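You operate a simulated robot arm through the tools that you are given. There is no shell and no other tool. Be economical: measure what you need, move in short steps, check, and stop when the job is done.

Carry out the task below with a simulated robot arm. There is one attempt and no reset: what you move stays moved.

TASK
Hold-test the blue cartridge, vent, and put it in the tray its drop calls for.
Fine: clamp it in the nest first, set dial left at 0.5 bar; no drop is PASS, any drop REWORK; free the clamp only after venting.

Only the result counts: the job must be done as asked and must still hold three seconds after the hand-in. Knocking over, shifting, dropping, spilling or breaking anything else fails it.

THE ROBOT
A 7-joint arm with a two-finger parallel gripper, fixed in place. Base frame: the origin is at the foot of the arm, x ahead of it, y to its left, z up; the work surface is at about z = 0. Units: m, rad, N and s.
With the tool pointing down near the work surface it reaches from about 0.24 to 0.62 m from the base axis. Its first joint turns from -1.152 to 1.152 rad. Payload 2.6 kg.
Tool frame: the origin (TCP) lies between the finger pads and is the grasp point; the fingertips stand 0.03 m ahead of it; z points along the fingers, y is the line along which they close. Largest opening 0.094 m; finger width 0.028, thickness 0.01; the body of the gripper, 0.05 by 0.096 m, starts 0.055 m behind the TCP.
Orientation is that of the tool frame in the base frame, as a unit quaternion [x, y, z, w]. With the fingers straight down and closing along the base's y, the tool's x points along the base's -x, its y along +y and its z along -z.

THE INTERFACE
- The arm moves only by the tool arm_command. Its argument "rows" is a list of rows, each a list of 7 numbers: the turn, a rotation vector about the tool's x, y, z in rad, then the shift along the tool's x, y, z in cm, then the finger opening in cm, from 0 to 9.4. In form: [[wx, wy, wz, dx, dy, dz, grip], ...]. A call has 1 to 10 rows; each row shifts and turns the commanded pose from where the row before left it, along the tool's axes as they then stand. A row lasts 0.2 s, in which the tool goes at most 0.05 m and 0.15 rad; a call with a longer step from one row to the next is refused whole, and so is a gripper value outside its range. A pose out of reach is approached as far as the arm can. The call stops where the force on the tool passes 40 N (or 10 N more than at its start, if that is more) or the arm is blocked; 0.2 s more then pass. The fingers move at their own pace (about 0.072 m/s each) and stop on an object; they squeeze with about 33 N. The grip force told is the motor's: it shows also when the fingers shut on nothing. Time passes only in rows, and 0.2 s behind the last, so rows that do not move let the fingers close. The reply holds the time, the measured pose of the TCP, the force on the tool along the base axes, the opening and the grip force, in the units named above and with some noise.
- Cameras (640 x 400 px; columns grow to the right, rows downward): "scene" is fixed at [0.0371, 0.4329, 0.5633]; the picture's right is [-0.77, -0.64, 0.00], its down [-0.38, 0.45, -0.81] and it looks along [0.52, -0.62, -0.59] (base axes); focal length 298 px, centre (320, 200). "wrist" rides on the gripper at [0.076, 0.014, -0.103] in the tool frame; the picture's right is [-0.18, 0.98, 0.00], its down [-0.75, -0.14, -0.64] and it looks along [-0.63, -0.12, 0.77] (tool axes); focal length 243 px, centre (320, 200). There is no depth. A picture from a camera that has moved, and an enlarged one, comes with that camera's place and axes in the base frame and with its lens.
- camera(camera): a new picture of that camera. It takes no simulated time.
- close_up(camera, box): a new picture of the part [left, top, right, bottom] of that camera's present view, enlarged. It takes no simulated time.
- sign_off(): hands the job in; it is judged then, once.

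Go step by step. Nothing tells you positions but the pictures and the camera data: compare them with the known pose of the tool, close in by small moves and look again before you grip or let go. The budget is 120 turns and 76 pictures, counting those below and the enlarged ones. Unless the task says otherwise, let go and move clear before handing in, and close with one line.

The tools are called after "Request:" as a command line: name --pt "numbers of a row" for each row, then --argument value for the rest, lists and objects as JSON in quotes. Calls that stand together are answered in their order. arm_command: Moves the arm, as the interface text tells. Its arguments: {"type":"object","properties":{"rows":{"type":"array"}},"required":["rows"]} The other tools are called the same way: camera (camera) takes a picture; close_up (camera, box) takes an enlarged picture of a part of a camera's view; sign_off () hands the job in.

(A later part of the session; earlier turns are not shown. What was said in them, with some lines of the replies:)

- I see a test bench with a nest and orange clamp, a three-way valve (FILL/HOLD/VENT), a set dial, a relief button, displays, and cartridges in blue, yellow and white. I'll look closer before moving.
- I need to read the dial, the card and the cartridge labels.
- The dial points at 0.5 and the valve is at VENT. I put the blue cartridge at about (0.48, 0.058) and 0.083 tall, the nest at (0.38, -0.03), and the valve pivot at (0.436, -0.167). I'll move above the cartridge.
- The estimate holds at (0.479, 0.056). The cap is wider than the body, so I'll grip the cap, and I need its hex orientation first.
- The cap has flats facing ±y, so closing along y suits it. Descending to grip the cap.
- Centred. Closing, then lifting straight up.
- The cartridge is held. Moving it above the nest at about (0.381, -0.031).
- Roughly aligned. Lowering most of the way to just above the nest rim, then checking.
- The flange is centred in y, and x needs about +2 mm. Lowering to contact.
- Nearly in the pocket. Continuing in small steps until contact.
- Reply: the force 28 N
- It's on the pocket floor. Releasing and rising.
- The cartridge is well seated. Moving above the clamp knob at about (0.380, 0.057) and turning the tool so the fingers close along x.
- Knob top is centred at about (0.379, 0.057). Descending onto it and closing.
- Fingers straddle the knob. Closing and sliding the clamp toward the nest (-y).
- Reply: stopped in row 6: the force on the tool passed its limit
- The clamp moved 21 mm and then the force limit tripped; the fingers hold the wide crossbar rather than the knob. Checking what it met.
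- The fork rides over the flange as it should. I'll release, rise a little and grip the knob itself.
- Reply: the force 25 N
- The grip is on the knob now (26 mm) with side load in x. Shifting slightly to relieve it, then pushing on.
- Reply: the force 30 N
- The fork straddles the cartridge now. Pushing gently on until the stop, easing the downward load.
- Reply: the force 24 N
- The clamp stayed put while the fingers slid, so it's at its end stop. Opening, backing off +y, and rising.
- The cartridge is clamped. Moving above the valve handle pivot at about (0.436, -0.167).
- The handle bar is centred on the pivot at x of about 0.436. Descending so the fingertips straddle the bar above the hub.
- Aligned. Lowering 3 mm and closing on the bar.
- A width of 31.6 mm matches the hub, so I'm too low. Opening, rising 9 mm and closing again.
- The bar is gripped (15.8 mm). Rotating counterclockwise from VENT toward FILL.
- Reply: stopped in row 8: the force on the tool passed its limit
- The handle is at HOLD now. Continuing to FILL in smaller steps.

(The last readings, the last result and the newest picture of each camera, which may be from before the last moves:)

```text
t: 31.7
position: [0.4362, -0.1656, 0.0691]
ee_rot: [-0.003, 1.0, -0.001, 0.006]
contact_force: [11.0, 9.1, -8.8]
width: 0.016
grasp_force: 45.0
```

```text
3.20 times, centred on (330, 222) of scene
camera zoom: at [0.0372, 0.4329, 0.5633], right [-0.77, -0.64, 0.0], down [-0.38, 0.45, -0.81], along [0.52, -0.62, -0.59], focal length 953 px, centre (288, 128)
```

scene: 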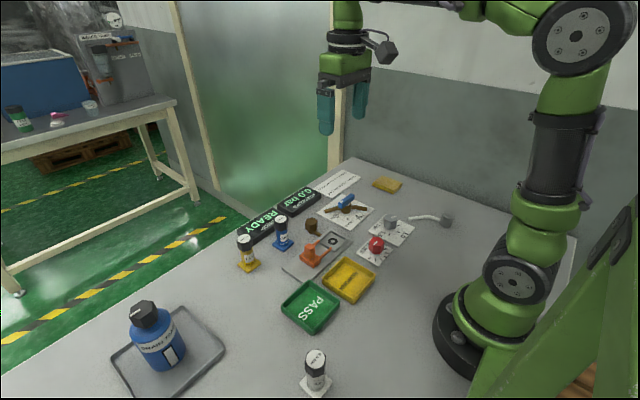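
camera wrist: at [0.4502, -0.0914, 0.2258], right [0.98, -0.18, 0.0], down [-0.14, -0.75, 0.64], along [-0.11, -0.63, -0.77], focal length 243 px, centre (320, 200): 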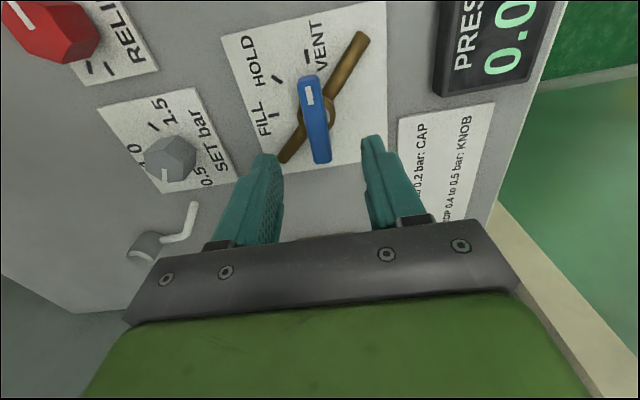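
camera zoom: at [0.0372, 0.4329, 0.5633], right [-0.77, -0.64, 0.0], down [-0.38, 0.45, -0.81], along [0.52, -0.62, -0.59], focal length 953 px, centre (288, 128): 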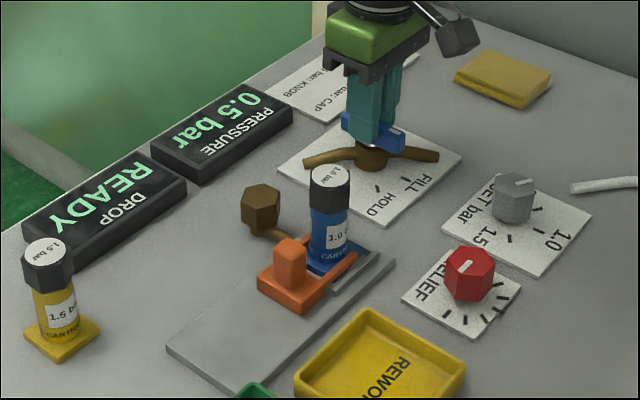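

Pressure reads 0.5 bar. Turning back 45° to HOLD.

Request:
arm_command --pt "0 0 0 0 0 0 0.5" --pt "0 0 0.1 0 0 0 0.5" --pt "0 0 0.1 0 0 0 0.5" --pt "0 0 0.1 0 0 0 0.5" --pt "0 0 0.1 0 0 0 0.5" --pt "0 0 0.1 0 0 0 0.5" --pt "0 0 0.1 0 0 0 0.5" --pt "0 0 0.1 0 0 0 0.5" --pt "0 0 0.085 0 0 0 0.5" --pt "0 0 0 0 0 0 0.5"

Request:
close_up --camera "scene" --box '[230, 160, 430, 285]'

```text
t: 33.9
position: [0.4347, -0.1651, 0.0693]
ee_rot: [0.383, 0.924, 0.002, 0.004]
contact_force: [0.0, 10.4, -2.2]
width: 0.0158
grasp_force: 44.8
```

```text
3.20 times, centred on (330, 222) of scene
camera zoom: at [0.0371, 0.4329, 0.5633], right [-0.77, -0.64, 0.0], down [-0.38, 0.45, -0.81], along [0.52, -0.62, -0.59], focal length 953 px, centre (288, 128)
```

zoom: 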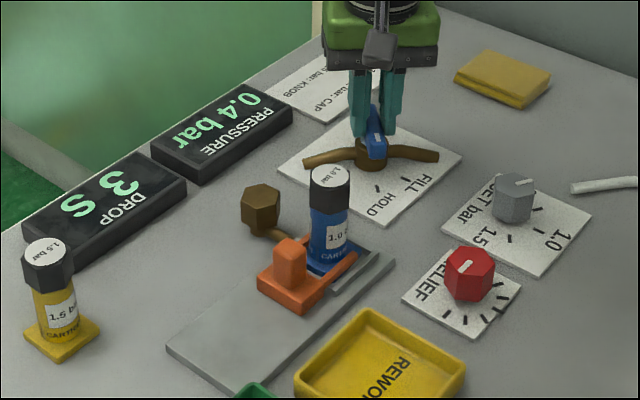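

The hold timer is running and pressure already reads 0.4. Waiting for the hold to finish.

Request:
arm_command --pt "0 0 0 0 0 0 0.5" --pt "0 0 0 0 0 0 0.5" --pt "0 0 0 0 0 0 0.5" --pt "0 0 0 0 0 0 0.5" --pt "0 0 0 0 0 0 0.5" --pt "0 0 0 0 0 0 0.5" --pt "0 0 0 0 0 0 0.5" --pt "0 0 0 0 0 0 0.5" --pt "0 0 0 0 0 0 0.5" --pt "0 0 0 0 0 0 0.5"

Request:
arm_command --pt "0 0 0 0 0 0 0.5" --pt "0 0 0 0 0 0 0.5" --pt "0 0 0 0 0 0 0.5" --pt "0 0 0 0 0 0 0.5" --pt "0 0 0 0 0 0 0.5" --pt "0 0 0 0 0 0 0.5" --pt "0 0 0 0 0 0 0.5" --pt "0 0 0 0 0 0 0.5"

Request:
close_up --camera "scene" --box '[230, 160, 430, 285]'

```text
t: 36.1
position: [0.4361, -0.1655, 0.0695]
ee_rot: [0.382, 0.924, 0.0, 0.003]
contact_force: [-8.7, 10.8, 6.1]
width: 0.0156
grasp_force: 45.6
```

```text
t: 37.9
position: [0.4363, -0.1665, 0.0693]
ee_rot: [0.381, 0.925, 0.001, 0.004]
contact_force: [-12.5, 11.5, 5.6]
width: 0.0157
grasp_force: 45.4
```

```text
3.20 times, centred on (330, 222) of scene
camera zoom: at [0.0371, 0.4329, 0.5633], right [-0.77, -0.64, 0.0], down [-0.38, 0.45, -0.81], along [0.52, -0.62, -0.59], focal length 953 px, centre (288, 128)
```

zoom: 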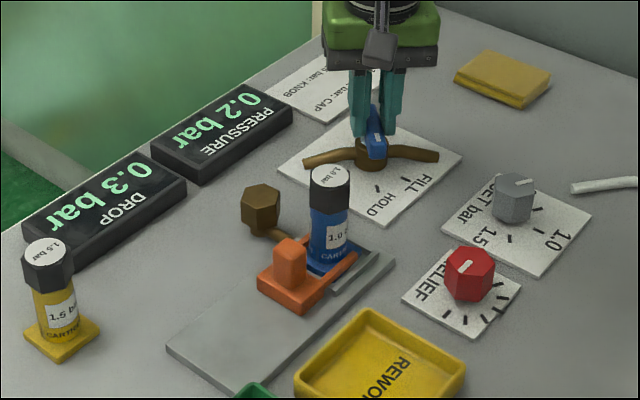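

The hold result is a 0.3 bar drop. It's outside both ranges on the card, and by the task rule any drop means REWORK. Turning on to VENT.

Request:
arm_command --pt "0 0 0.1 0 0 0 0.5" --pt "0 0 0.1 0 0 0 0.5" --pt "0 0 0.1 0 0 0 0.5" --pt "0 0 0.1 0 0 0 0.5" --pt "0 0 0.1 0 0 0 0.5" --pt "0 0 0.1 0 0 0 0.5" --pt "0 0 0.1 0 0 0 0.5" --pt "0 0 0.085 0 0 0 0.5" --pt "0 0 0 0 0 0 0.5" --pt "0 0 0 0 0 0 0.5"

Request:
close_up --camera "scene" --box '[230, 160, 430, 285]'

```text
t: 40.1
position: [0.4348, -0.1661, 0.069]
ee_rot: [0.707, 0.707, 0.001, 0.003]
contact_force: [-20.6, 3.4, 4.7]
width: 0.016
grasp_force: 45.0
```

```text
3.20 times, centred on (330, 222) of scene
camera zoom: at [0.0371, 0.4329, 0.5633], right [-0.77, -0.64, 0.0], down [-0.38, 0.45, -0.81], along [0.52, -0.62, -0.59], focal length 953 px, centre (288, 128)
```

zoom: 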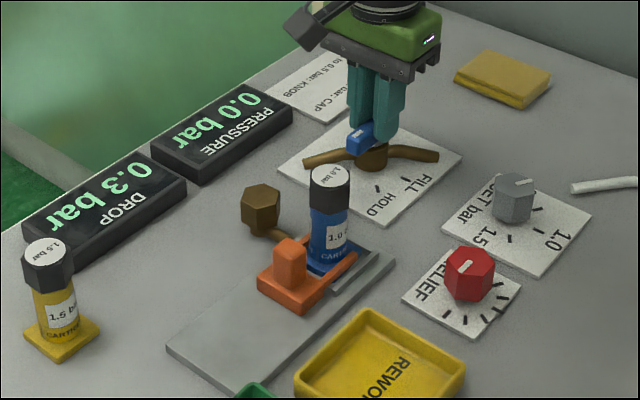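

Pressure is 0.0, vented. Releasing the handle and going back above the clamp knob.

Request:
arm_command --pt "0 0 0 0 0 0 5" --pt "0 0 0 0 0 0 5" --pt "0 0 0 0 0 -4 5" --pt "0 0 0 0 0 -4 5" --pt "0 0 0 0 0 -4 5" --pt "0 0 0 4.6 -1.4 0 5" --pt "0 0 0 4.6 -1.4 0 5" --pt "0 0 0 4.6 -1.4 0 5" --pt "0 0 0 4.6 -1.4 0 5" --pt "0 0 0 0 0 0 5"

Request:
camera --camera "wrist"

Request:
close_up --camera "scene" --box '[230, 160, 430, 285]'

```text
t: 42.3
position: [0.3776, 0.0183, 0.1891]
ee_rot: [0.706, 0.708, 0.002, 0.004]
contact_force: [-0.4, 0.0, -0.4]
width: 0.0501
grasp_force: 0.0
```

```text
28 pictures are left
camera wrist: at [0.3901, 0.0953, 0.292], right [0.98, -0.18, 0.01], down [-0.15, -0.75, 0.64], along [-0.11, -0.63, -0.77], focal length 243 px, centre (320, 200)
```

wrist: 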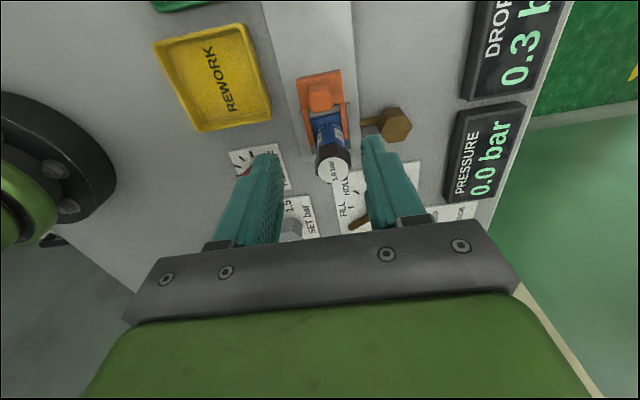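

```text
3.20 times, centred on (330, 222) of scene
camera zoom: at [0.0371, 0.4329, 0.5633], right [-0.77, -0.64, 0.0], down [-0.38, 0.45, -0.81], along [0.52, -0.62, -0.59], focal length 953 px, centre (288, 128)
```

zoom: 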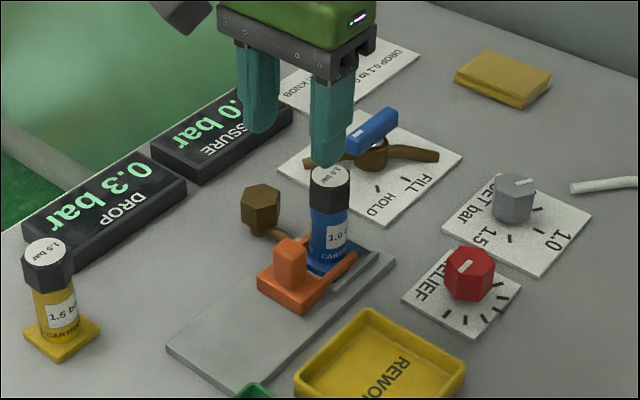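

Valve at VENT. Descending onto the clamp knob, closing and pulling it back (+y) about 41 mm.

Request:
arm_command --pt "0 0 0 0.1 0.2 4.2 5" --pt "0 0 0 0 0 4.2 5" --pt "0 0 0 0 0 4.2 5" --pt "0 0 0 0 0 0 5" --pt "0 0 0 0 0 0 1" --pt "0 0 0 0 0 0 1" --pt "0 0 0 0 0 0 1"

Request:
close_up --camera "scene" --box '[280, 195, 380, 285]'

```text
t: 43.9
position: [0.3802, 0.0191, 0.0612]
ee_rot: [0.706, 0.709, 0.002, 0.003]
contact_force: [-6.0, -0.4, -5.3]
width: 0.0258
grasp_force: 45.3
```

```text
4.44 times, centred on (330, 240) of scene
camera zoom: at [0.0372, 0.4329, 0.5633], right [-0.77, -0.64, 0.0], down [-0.38, 0.45, -0.81], along [0.52, -0.62, -0.59], focal length 1324 px, centre (276, 22)
```

zoom: 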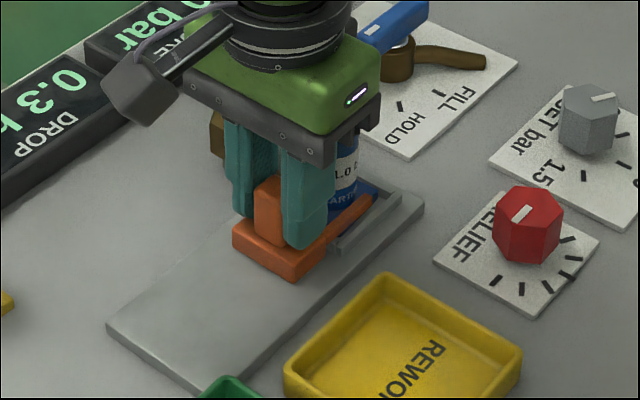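

Request:
arm_command --pt "0 0 0 0.4 0 0 1" --pt "0 0 0 0.45 0 0 1" --pt "0 0 0 0.45 0 0 1" --pt "0 0 0 0.45 0 0 1" --pt "0 0 0 0.45 0 0 1" --pt "0 0 0 0.45 0 0 1" --pt "0 0 0 0.45 0 0 1" --pt "0 0 0 0.45 0 0 1" --pt "0 0 0 0.45 0 0 1" --pt "0 0 0 0 0 0 1"

Request:
close_up --camera "scene" --box '[280, 195, 380, 285]'

```text
t: 46.1
position: [0.3799, 0.0584, 0.0613]
ee_rot: [0.706, 0.708, 0.001, 0.002]
contact_force: [-20.9, 0.0, 6.0]
width: 0.0256
grasp_force: 44.5
```

```text
4.44 times, centred on (330, 240) of scene
camera zoom: at [0.0371, 0.4329, 0.5633], right [-0.77, -0.64, 0.0], down [-0.38, 0.45, -0.81], along [0.52, -0.62, -0.59], focal length 1324 px, centre (276, 22)
```

zoom: 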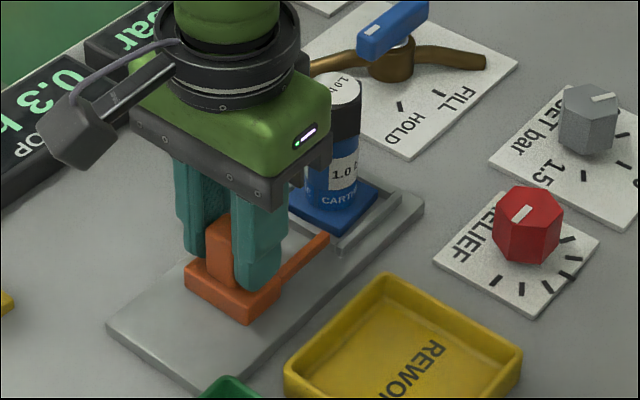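

The clamp is back where it started. Releasing, rising, and turning the tool back.

Request:
arm_command --pt "0 0 0 0 0 0 5" --pt "0 0 0 0 0 0 5" --pt "0 0 0 0 0 -4.3 5" --pt "0 0 0 0 0 -4.3 5" --pt "0 0 0 0 0 -4.3 6" --pt "0 0 -0.145 0 0 0 6" --pt "0 0 -0.145 0 0 0 6" --pt "0 0 -0.145 0 0 0 6" --pt "0 0 -0.145 0 0 0 6" --pt "0 0 -0.145 0 0 0 6"

Request:
arm_command --pt "0 0 -0.145 0 0 0 6" --pt "0 0 -0.145 0 0 0 6" --pt "0 0 -0.145 0 0 0 6" --pt "0 0 -0.145 0 0 0 6" --pt "0 0 -0.145 0 0 0 6" --pt "0 0 -0.1208 0 0 0 6" --pt "0 0 0 0 -4.4 0 6" --pt "0 0 0 0 -4.4 0 6" --pt "0 0 0 0 0 0 6"

Request:
camera --camera "wrist"

Request:
camera --camera "scene"

```text
t: 48.3
position: [0.38, 0.0588, 0.1905]
ee_rot: [0.407, 0.913, 0.001, 0.004]
contact_force: [0.3, -0.4, 0.5]
width: 0.06
grasp_force: 0.0
```

```text
t: 50.3
position: [0.3812, -0.029, 0.192]
ee_rot: [-0.002, 1.0, -0.001, 0.004]
contact_force: [0.1, -0.3, -0.9]
width: 0.0602
grasp_force: 0.1
```

```text
24 pictures are left
camera wrist: at [0.3029, -0.015, 0.2939], right [0.18, 0.98, 0.0], down [0.75, -0.14, 0.65], along [0.64, -0.12, -0.76], focal length 243 px, centre (320, 200)
```

wrist: 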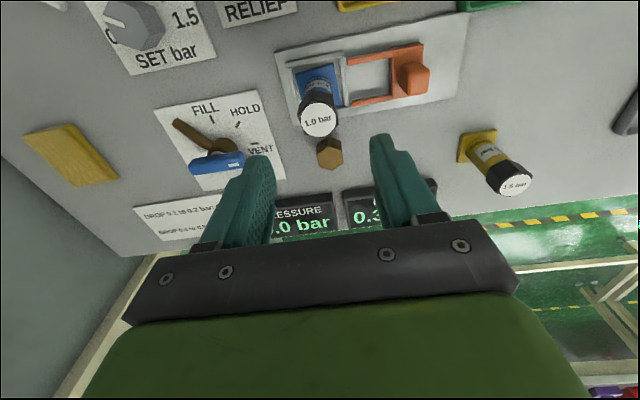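

```text
23 pictures are left
```

scene: 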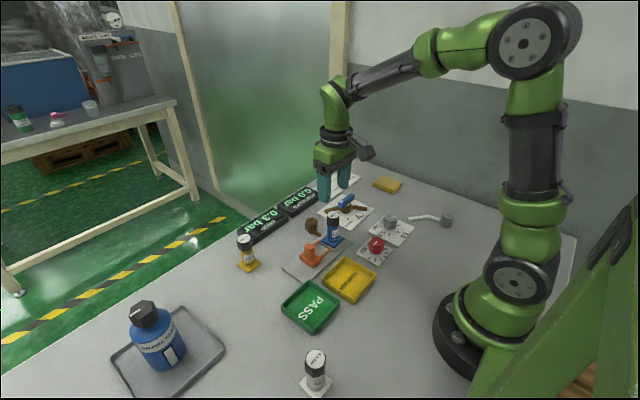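

The cartridge is still seated. Descending to grip its cap.

Request:
arm_command --pt "0 0 0 -0.2 -0.15 4.2 6" --pt "0 0 0 0 0 4.2 6" --pt "0 0 0 0 0 4.0 6" --pt "0 0 0 0 0 0 6" --pt "0 0 0 0 0 0 1.5" --pt "0 0 0 0 0 0 1.5" --pt "0 0 0 0 0 0 1.5"

Request:
close_up --camera "scene" --box '[280, 195, 380, 285]'

```text
t: 51.9
position: [0.384, -0.0311, 0.0663]
ee_rot: [-0.002, 1.0, -0.002, 0.005]
contact_force: [-1.6, 0.5, 0.1]
width: 0.0323
grasp_force: 33.6
```

```text
4.44 times, centred on (330, 240) of scene
camera zoom: at [0.0371, 0.4329, 0.5633], right [-0.77, -0.64, 0.0], down [-0.38, 0.45, -0.81], along [0.52, -0.62, -0.59], focal length 1324 px, centre (276, 22)
```

zoom: 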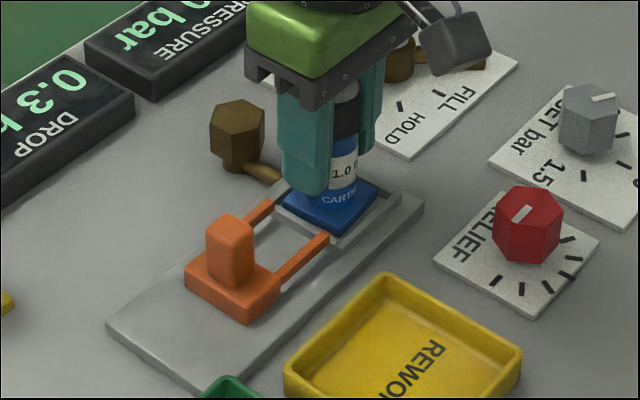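

Gripped. Lifting and carrying to the REWORK tray at about (0.272, 0.046).

Request:
arm_command --pt "0 0 0 0 0 -1 1.5" --pt "0 0 0 0 0 -4 1.5" --pt "0 0 0 0 0 -4 1.5" --pt "0 0 0 2.8 1.93 0 1.5" --pt "0 0 0 2.8 1.93 0 1.5" --pt "0 0 0 2.8 1.93 0 1.5" --pt "0 0 0 2.8 1.93 0 1.5" --pt "0 0 0 0 0 0 1.5"

Request:
camera --camera "wrist"

Request:
close_up --camera "scene" --box '[270, 190, 430, 330]'

```text
t: 53.7
position: [0.2714, 0.0457, 0.1566]
ee_rot: [-0.001, 1.0, -0.001, 0.005]
contact_force: [0.4, 0.2, -1.4]
width: 0.0318
grasp_force: 33.1
```

```text
21 pictures are left
camera wrist: at [0.1926, 0.0601, 0.2578], right [0.18, 0.98, 0.0], down [0.75, -0.14, 0.65], along [0.64, -0.12, -0.76], focal length 243 px, centre (320, 200)
```

wrist: 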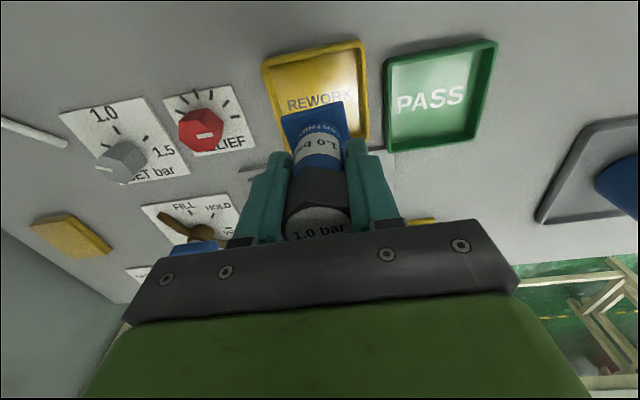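

```text
2.86 times, centred on (350, 260) of scene
camera zoom: at [0.0371, 0.4329, 0.5633], right [-0.77, -0.64, 0.0], down [-0.38, 0.45, -0.81], along [0.52, -0.62, -0.59], focal length 851 px, centre (234, 29)
```

zoom: 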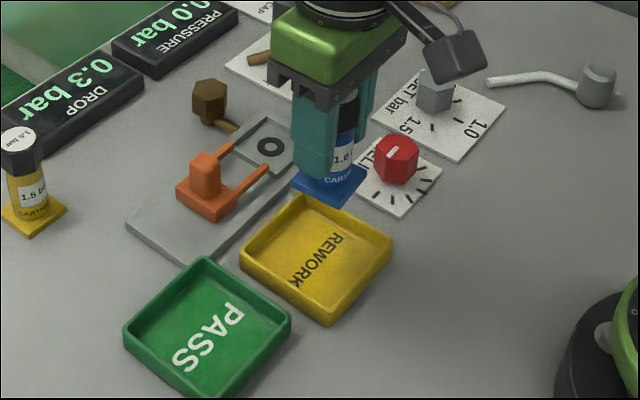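

Tray centre is confirmed at about (0.2725, 0.044), right below. Lowering, then small steps to contact.

Request:
arm_command --pt "0 0 0 -0.1 -0.1 3 1.5" --pt "0 0 0 0 0 3 1.5" --pt "0 0 0 0 0 1.8 1.5" --pt "0 0 0 0 0 0.4 1.5" --pt "0 0 0 0 0 0 1.5"

Request:
close_up --camera "scene" --box '[290, 210, 410, 310]'

Request:
camera --camera "wrist"

```text
t: 54.9
position: [0.272, 0.044, 0.0733]
ee_rot: [-0.002, 1.0, -0.002, 0.004]
contact_force: [0.5, -0.4, -1.7]
width: 0.0321
grasp_force: 33.4
```

```text
4.00 times, centred on (350, 260) of scene
camera zoom: at [0.0371, 0.4329, 0.5633], right [-0.77, -0.64, 0.0], down [-0.38, 0.45, -0.81], along [0.52, -0.62, -0.59], focal length 1191 px, centre (200, -40)
```

zoom: 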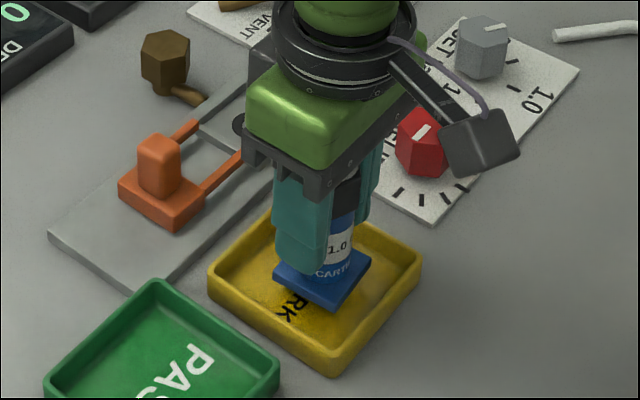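

```text
18 pictures are left
camera wrist: at [0.1943, 0.0589, 0.1757], right [0.18, 0.98, 0.0], down [0.75, -0.14, 0.65], along [0.64, -0.12, -0.76], focal length 243 px, centre (320, 200)
```

wrist: 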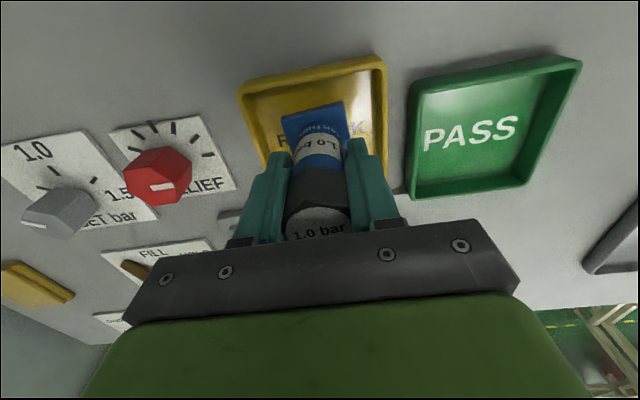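

Well inside the tray. Taking the last millimetres to contact.

Request:
arm_command --pt "0 0 0 0 0 0.3 1.5" --pt "0 0 0 0 0 0.2 1.5" --pt "0 0 0 0 0 0.2 1.5" --pt "0 0 0 0 0 0.1 1.5" --pt "0 0 0 0 0 0 1.5"

```text
t: 56.1
position: [0.2721, 0.0439, 0.0659]
ee_rot: [-0.002, 1.0, -0.001, 0.003]
contact_force: [0.1, -0.8, -2.8]
width: 0.0323
grasp_force: 33.3
```

Request:
arm_command --pt "0 0 0 0 0 0.1 1.5" --pt "0 0 0 0 0 0.1 1.5" --pt "0 0 0 0 0 0.1 1.5" --pt "0 0 0 0 0 0 1.5"

```text
t: 57.1
position: [0.2728, 0.0445, 0.0618]
ee_rot: [-0.002, 1.0, -0.001, 0.004]
contact_force: [0.3, 0.1, -2.1]
width: 0.0325
grasp_force: 32.9
```

Request:
arm_command --pt "0 0 0 0 0 0.1 1.5" --pt "0 0 0 0 0 0.1 1.5" --pt "0 0 0 0 0 0 1.5"

Request:
close_up --camera "scene" --box '[310, 230, 390, 300]'

```text
t: 57.9
position: [0.2726, 0.0448, 0.0611]
ee_rot: [-0.002, 1.0, -0.001, 0.004]
contact_force: [-0.6, 0.7, 0.2]
width: 0.0323
grasp_force: 32.9
```

```text
5.71 times, centred on (350, 265) of scene
camera zoom: at [0.0371, 0.4329, 0.5633], right [-0.77, -0.64, 0.0], down [-0.38, 0.45, -0.81], along [0.52, -0.62, -0.59], focal length 1702 px, centre (149, -171)
```

zoom: 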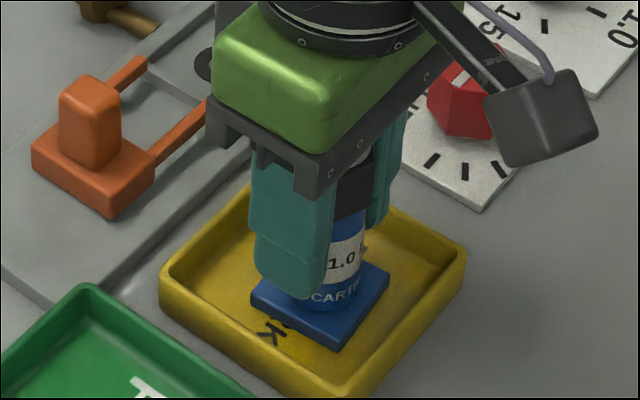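

Touching down (the weight reading has gone to zero). One more millimetre, then open and rise.

Request:
arm_command --pt "0 0 0 0 0 0.1 1.5" --pt "0 0 0 0 0 0 1.5"

```text
t: 58.5
position: [0.2727, 0.0462, 0.0605]
ee_rot: [-0.003, 1.0, 0.0, 0.005]
contact_force: [-7.8, -0.7, 25.0]
width: 0.0321
grasp_force: 33.1
```

Request:
arm_command --pt "0 0 0 0 0 -0.1 1.5" --pt "0 0 0 0 0 0 5.5" --pt "0 0 0 0 0 0 5.5" --pt "0 0 0 0 0 -4 5.5" --pt "0 0 0 0 0 -4 5.5" --pt "0 0 0 0 0 -4 5.5" --pt "0 0 0 0 0 -4 5.5" --pt "0 0 0 0 0 0 5.5"

Request:
camera --camera "scene"

Request:
close_up --camera "scene" --box '[230, 160, 430, 320]'

```text
t: 60.3
position: [0.2709, 0.0444, 0.2217]
ee_rot: [-0.001, 1.0, -0.001, 0.004]
contact_force: [0.8, -0.3, 1.3]
width: 0.0551
grasp_force: 0.0
```

```text
16 pictures are left
```

scene: 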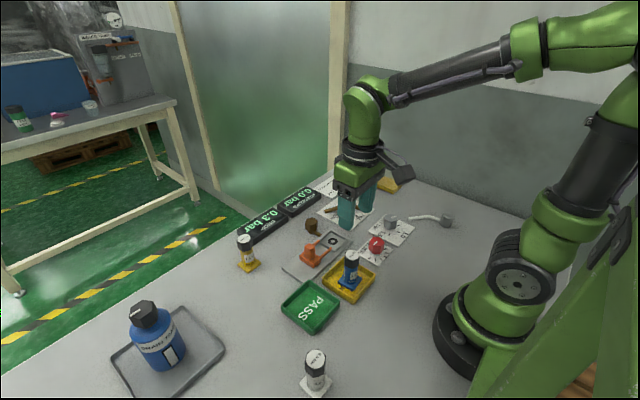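

```text
2.50 times, centred on (330, 240) of scene
camera zoom: at [0.0371, 0.4329, 0.5633], right [-0.77, -0.64, 0.0], down [-0.38, 0.45, -0.81], along [0.52, -0.62, -0.59], focal length 744 px, centre (295, 100)
```

zoom: 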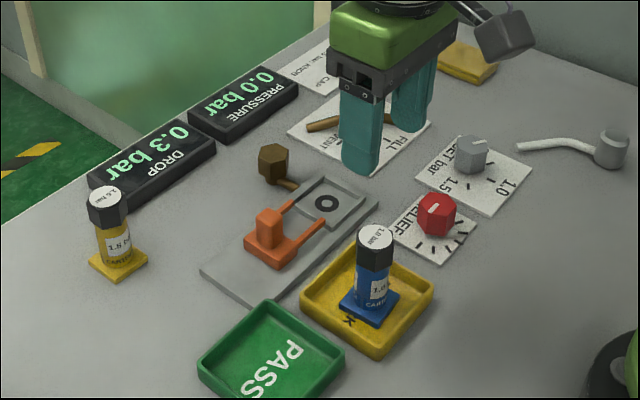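

The cartridge stands upright in the REWORK tray. The rig is vented, the clamp is open, the dial is untouched at 0.5 and the arm is clear, so I'm handing in.

Request:
sign_off

```text
The job is handed in.
```

The blue cartridge dropped 0.3 bar in the hold test at 0.5 bar; I vented the rig, freed the clamp, and put the cartridge in the REWORK tray.
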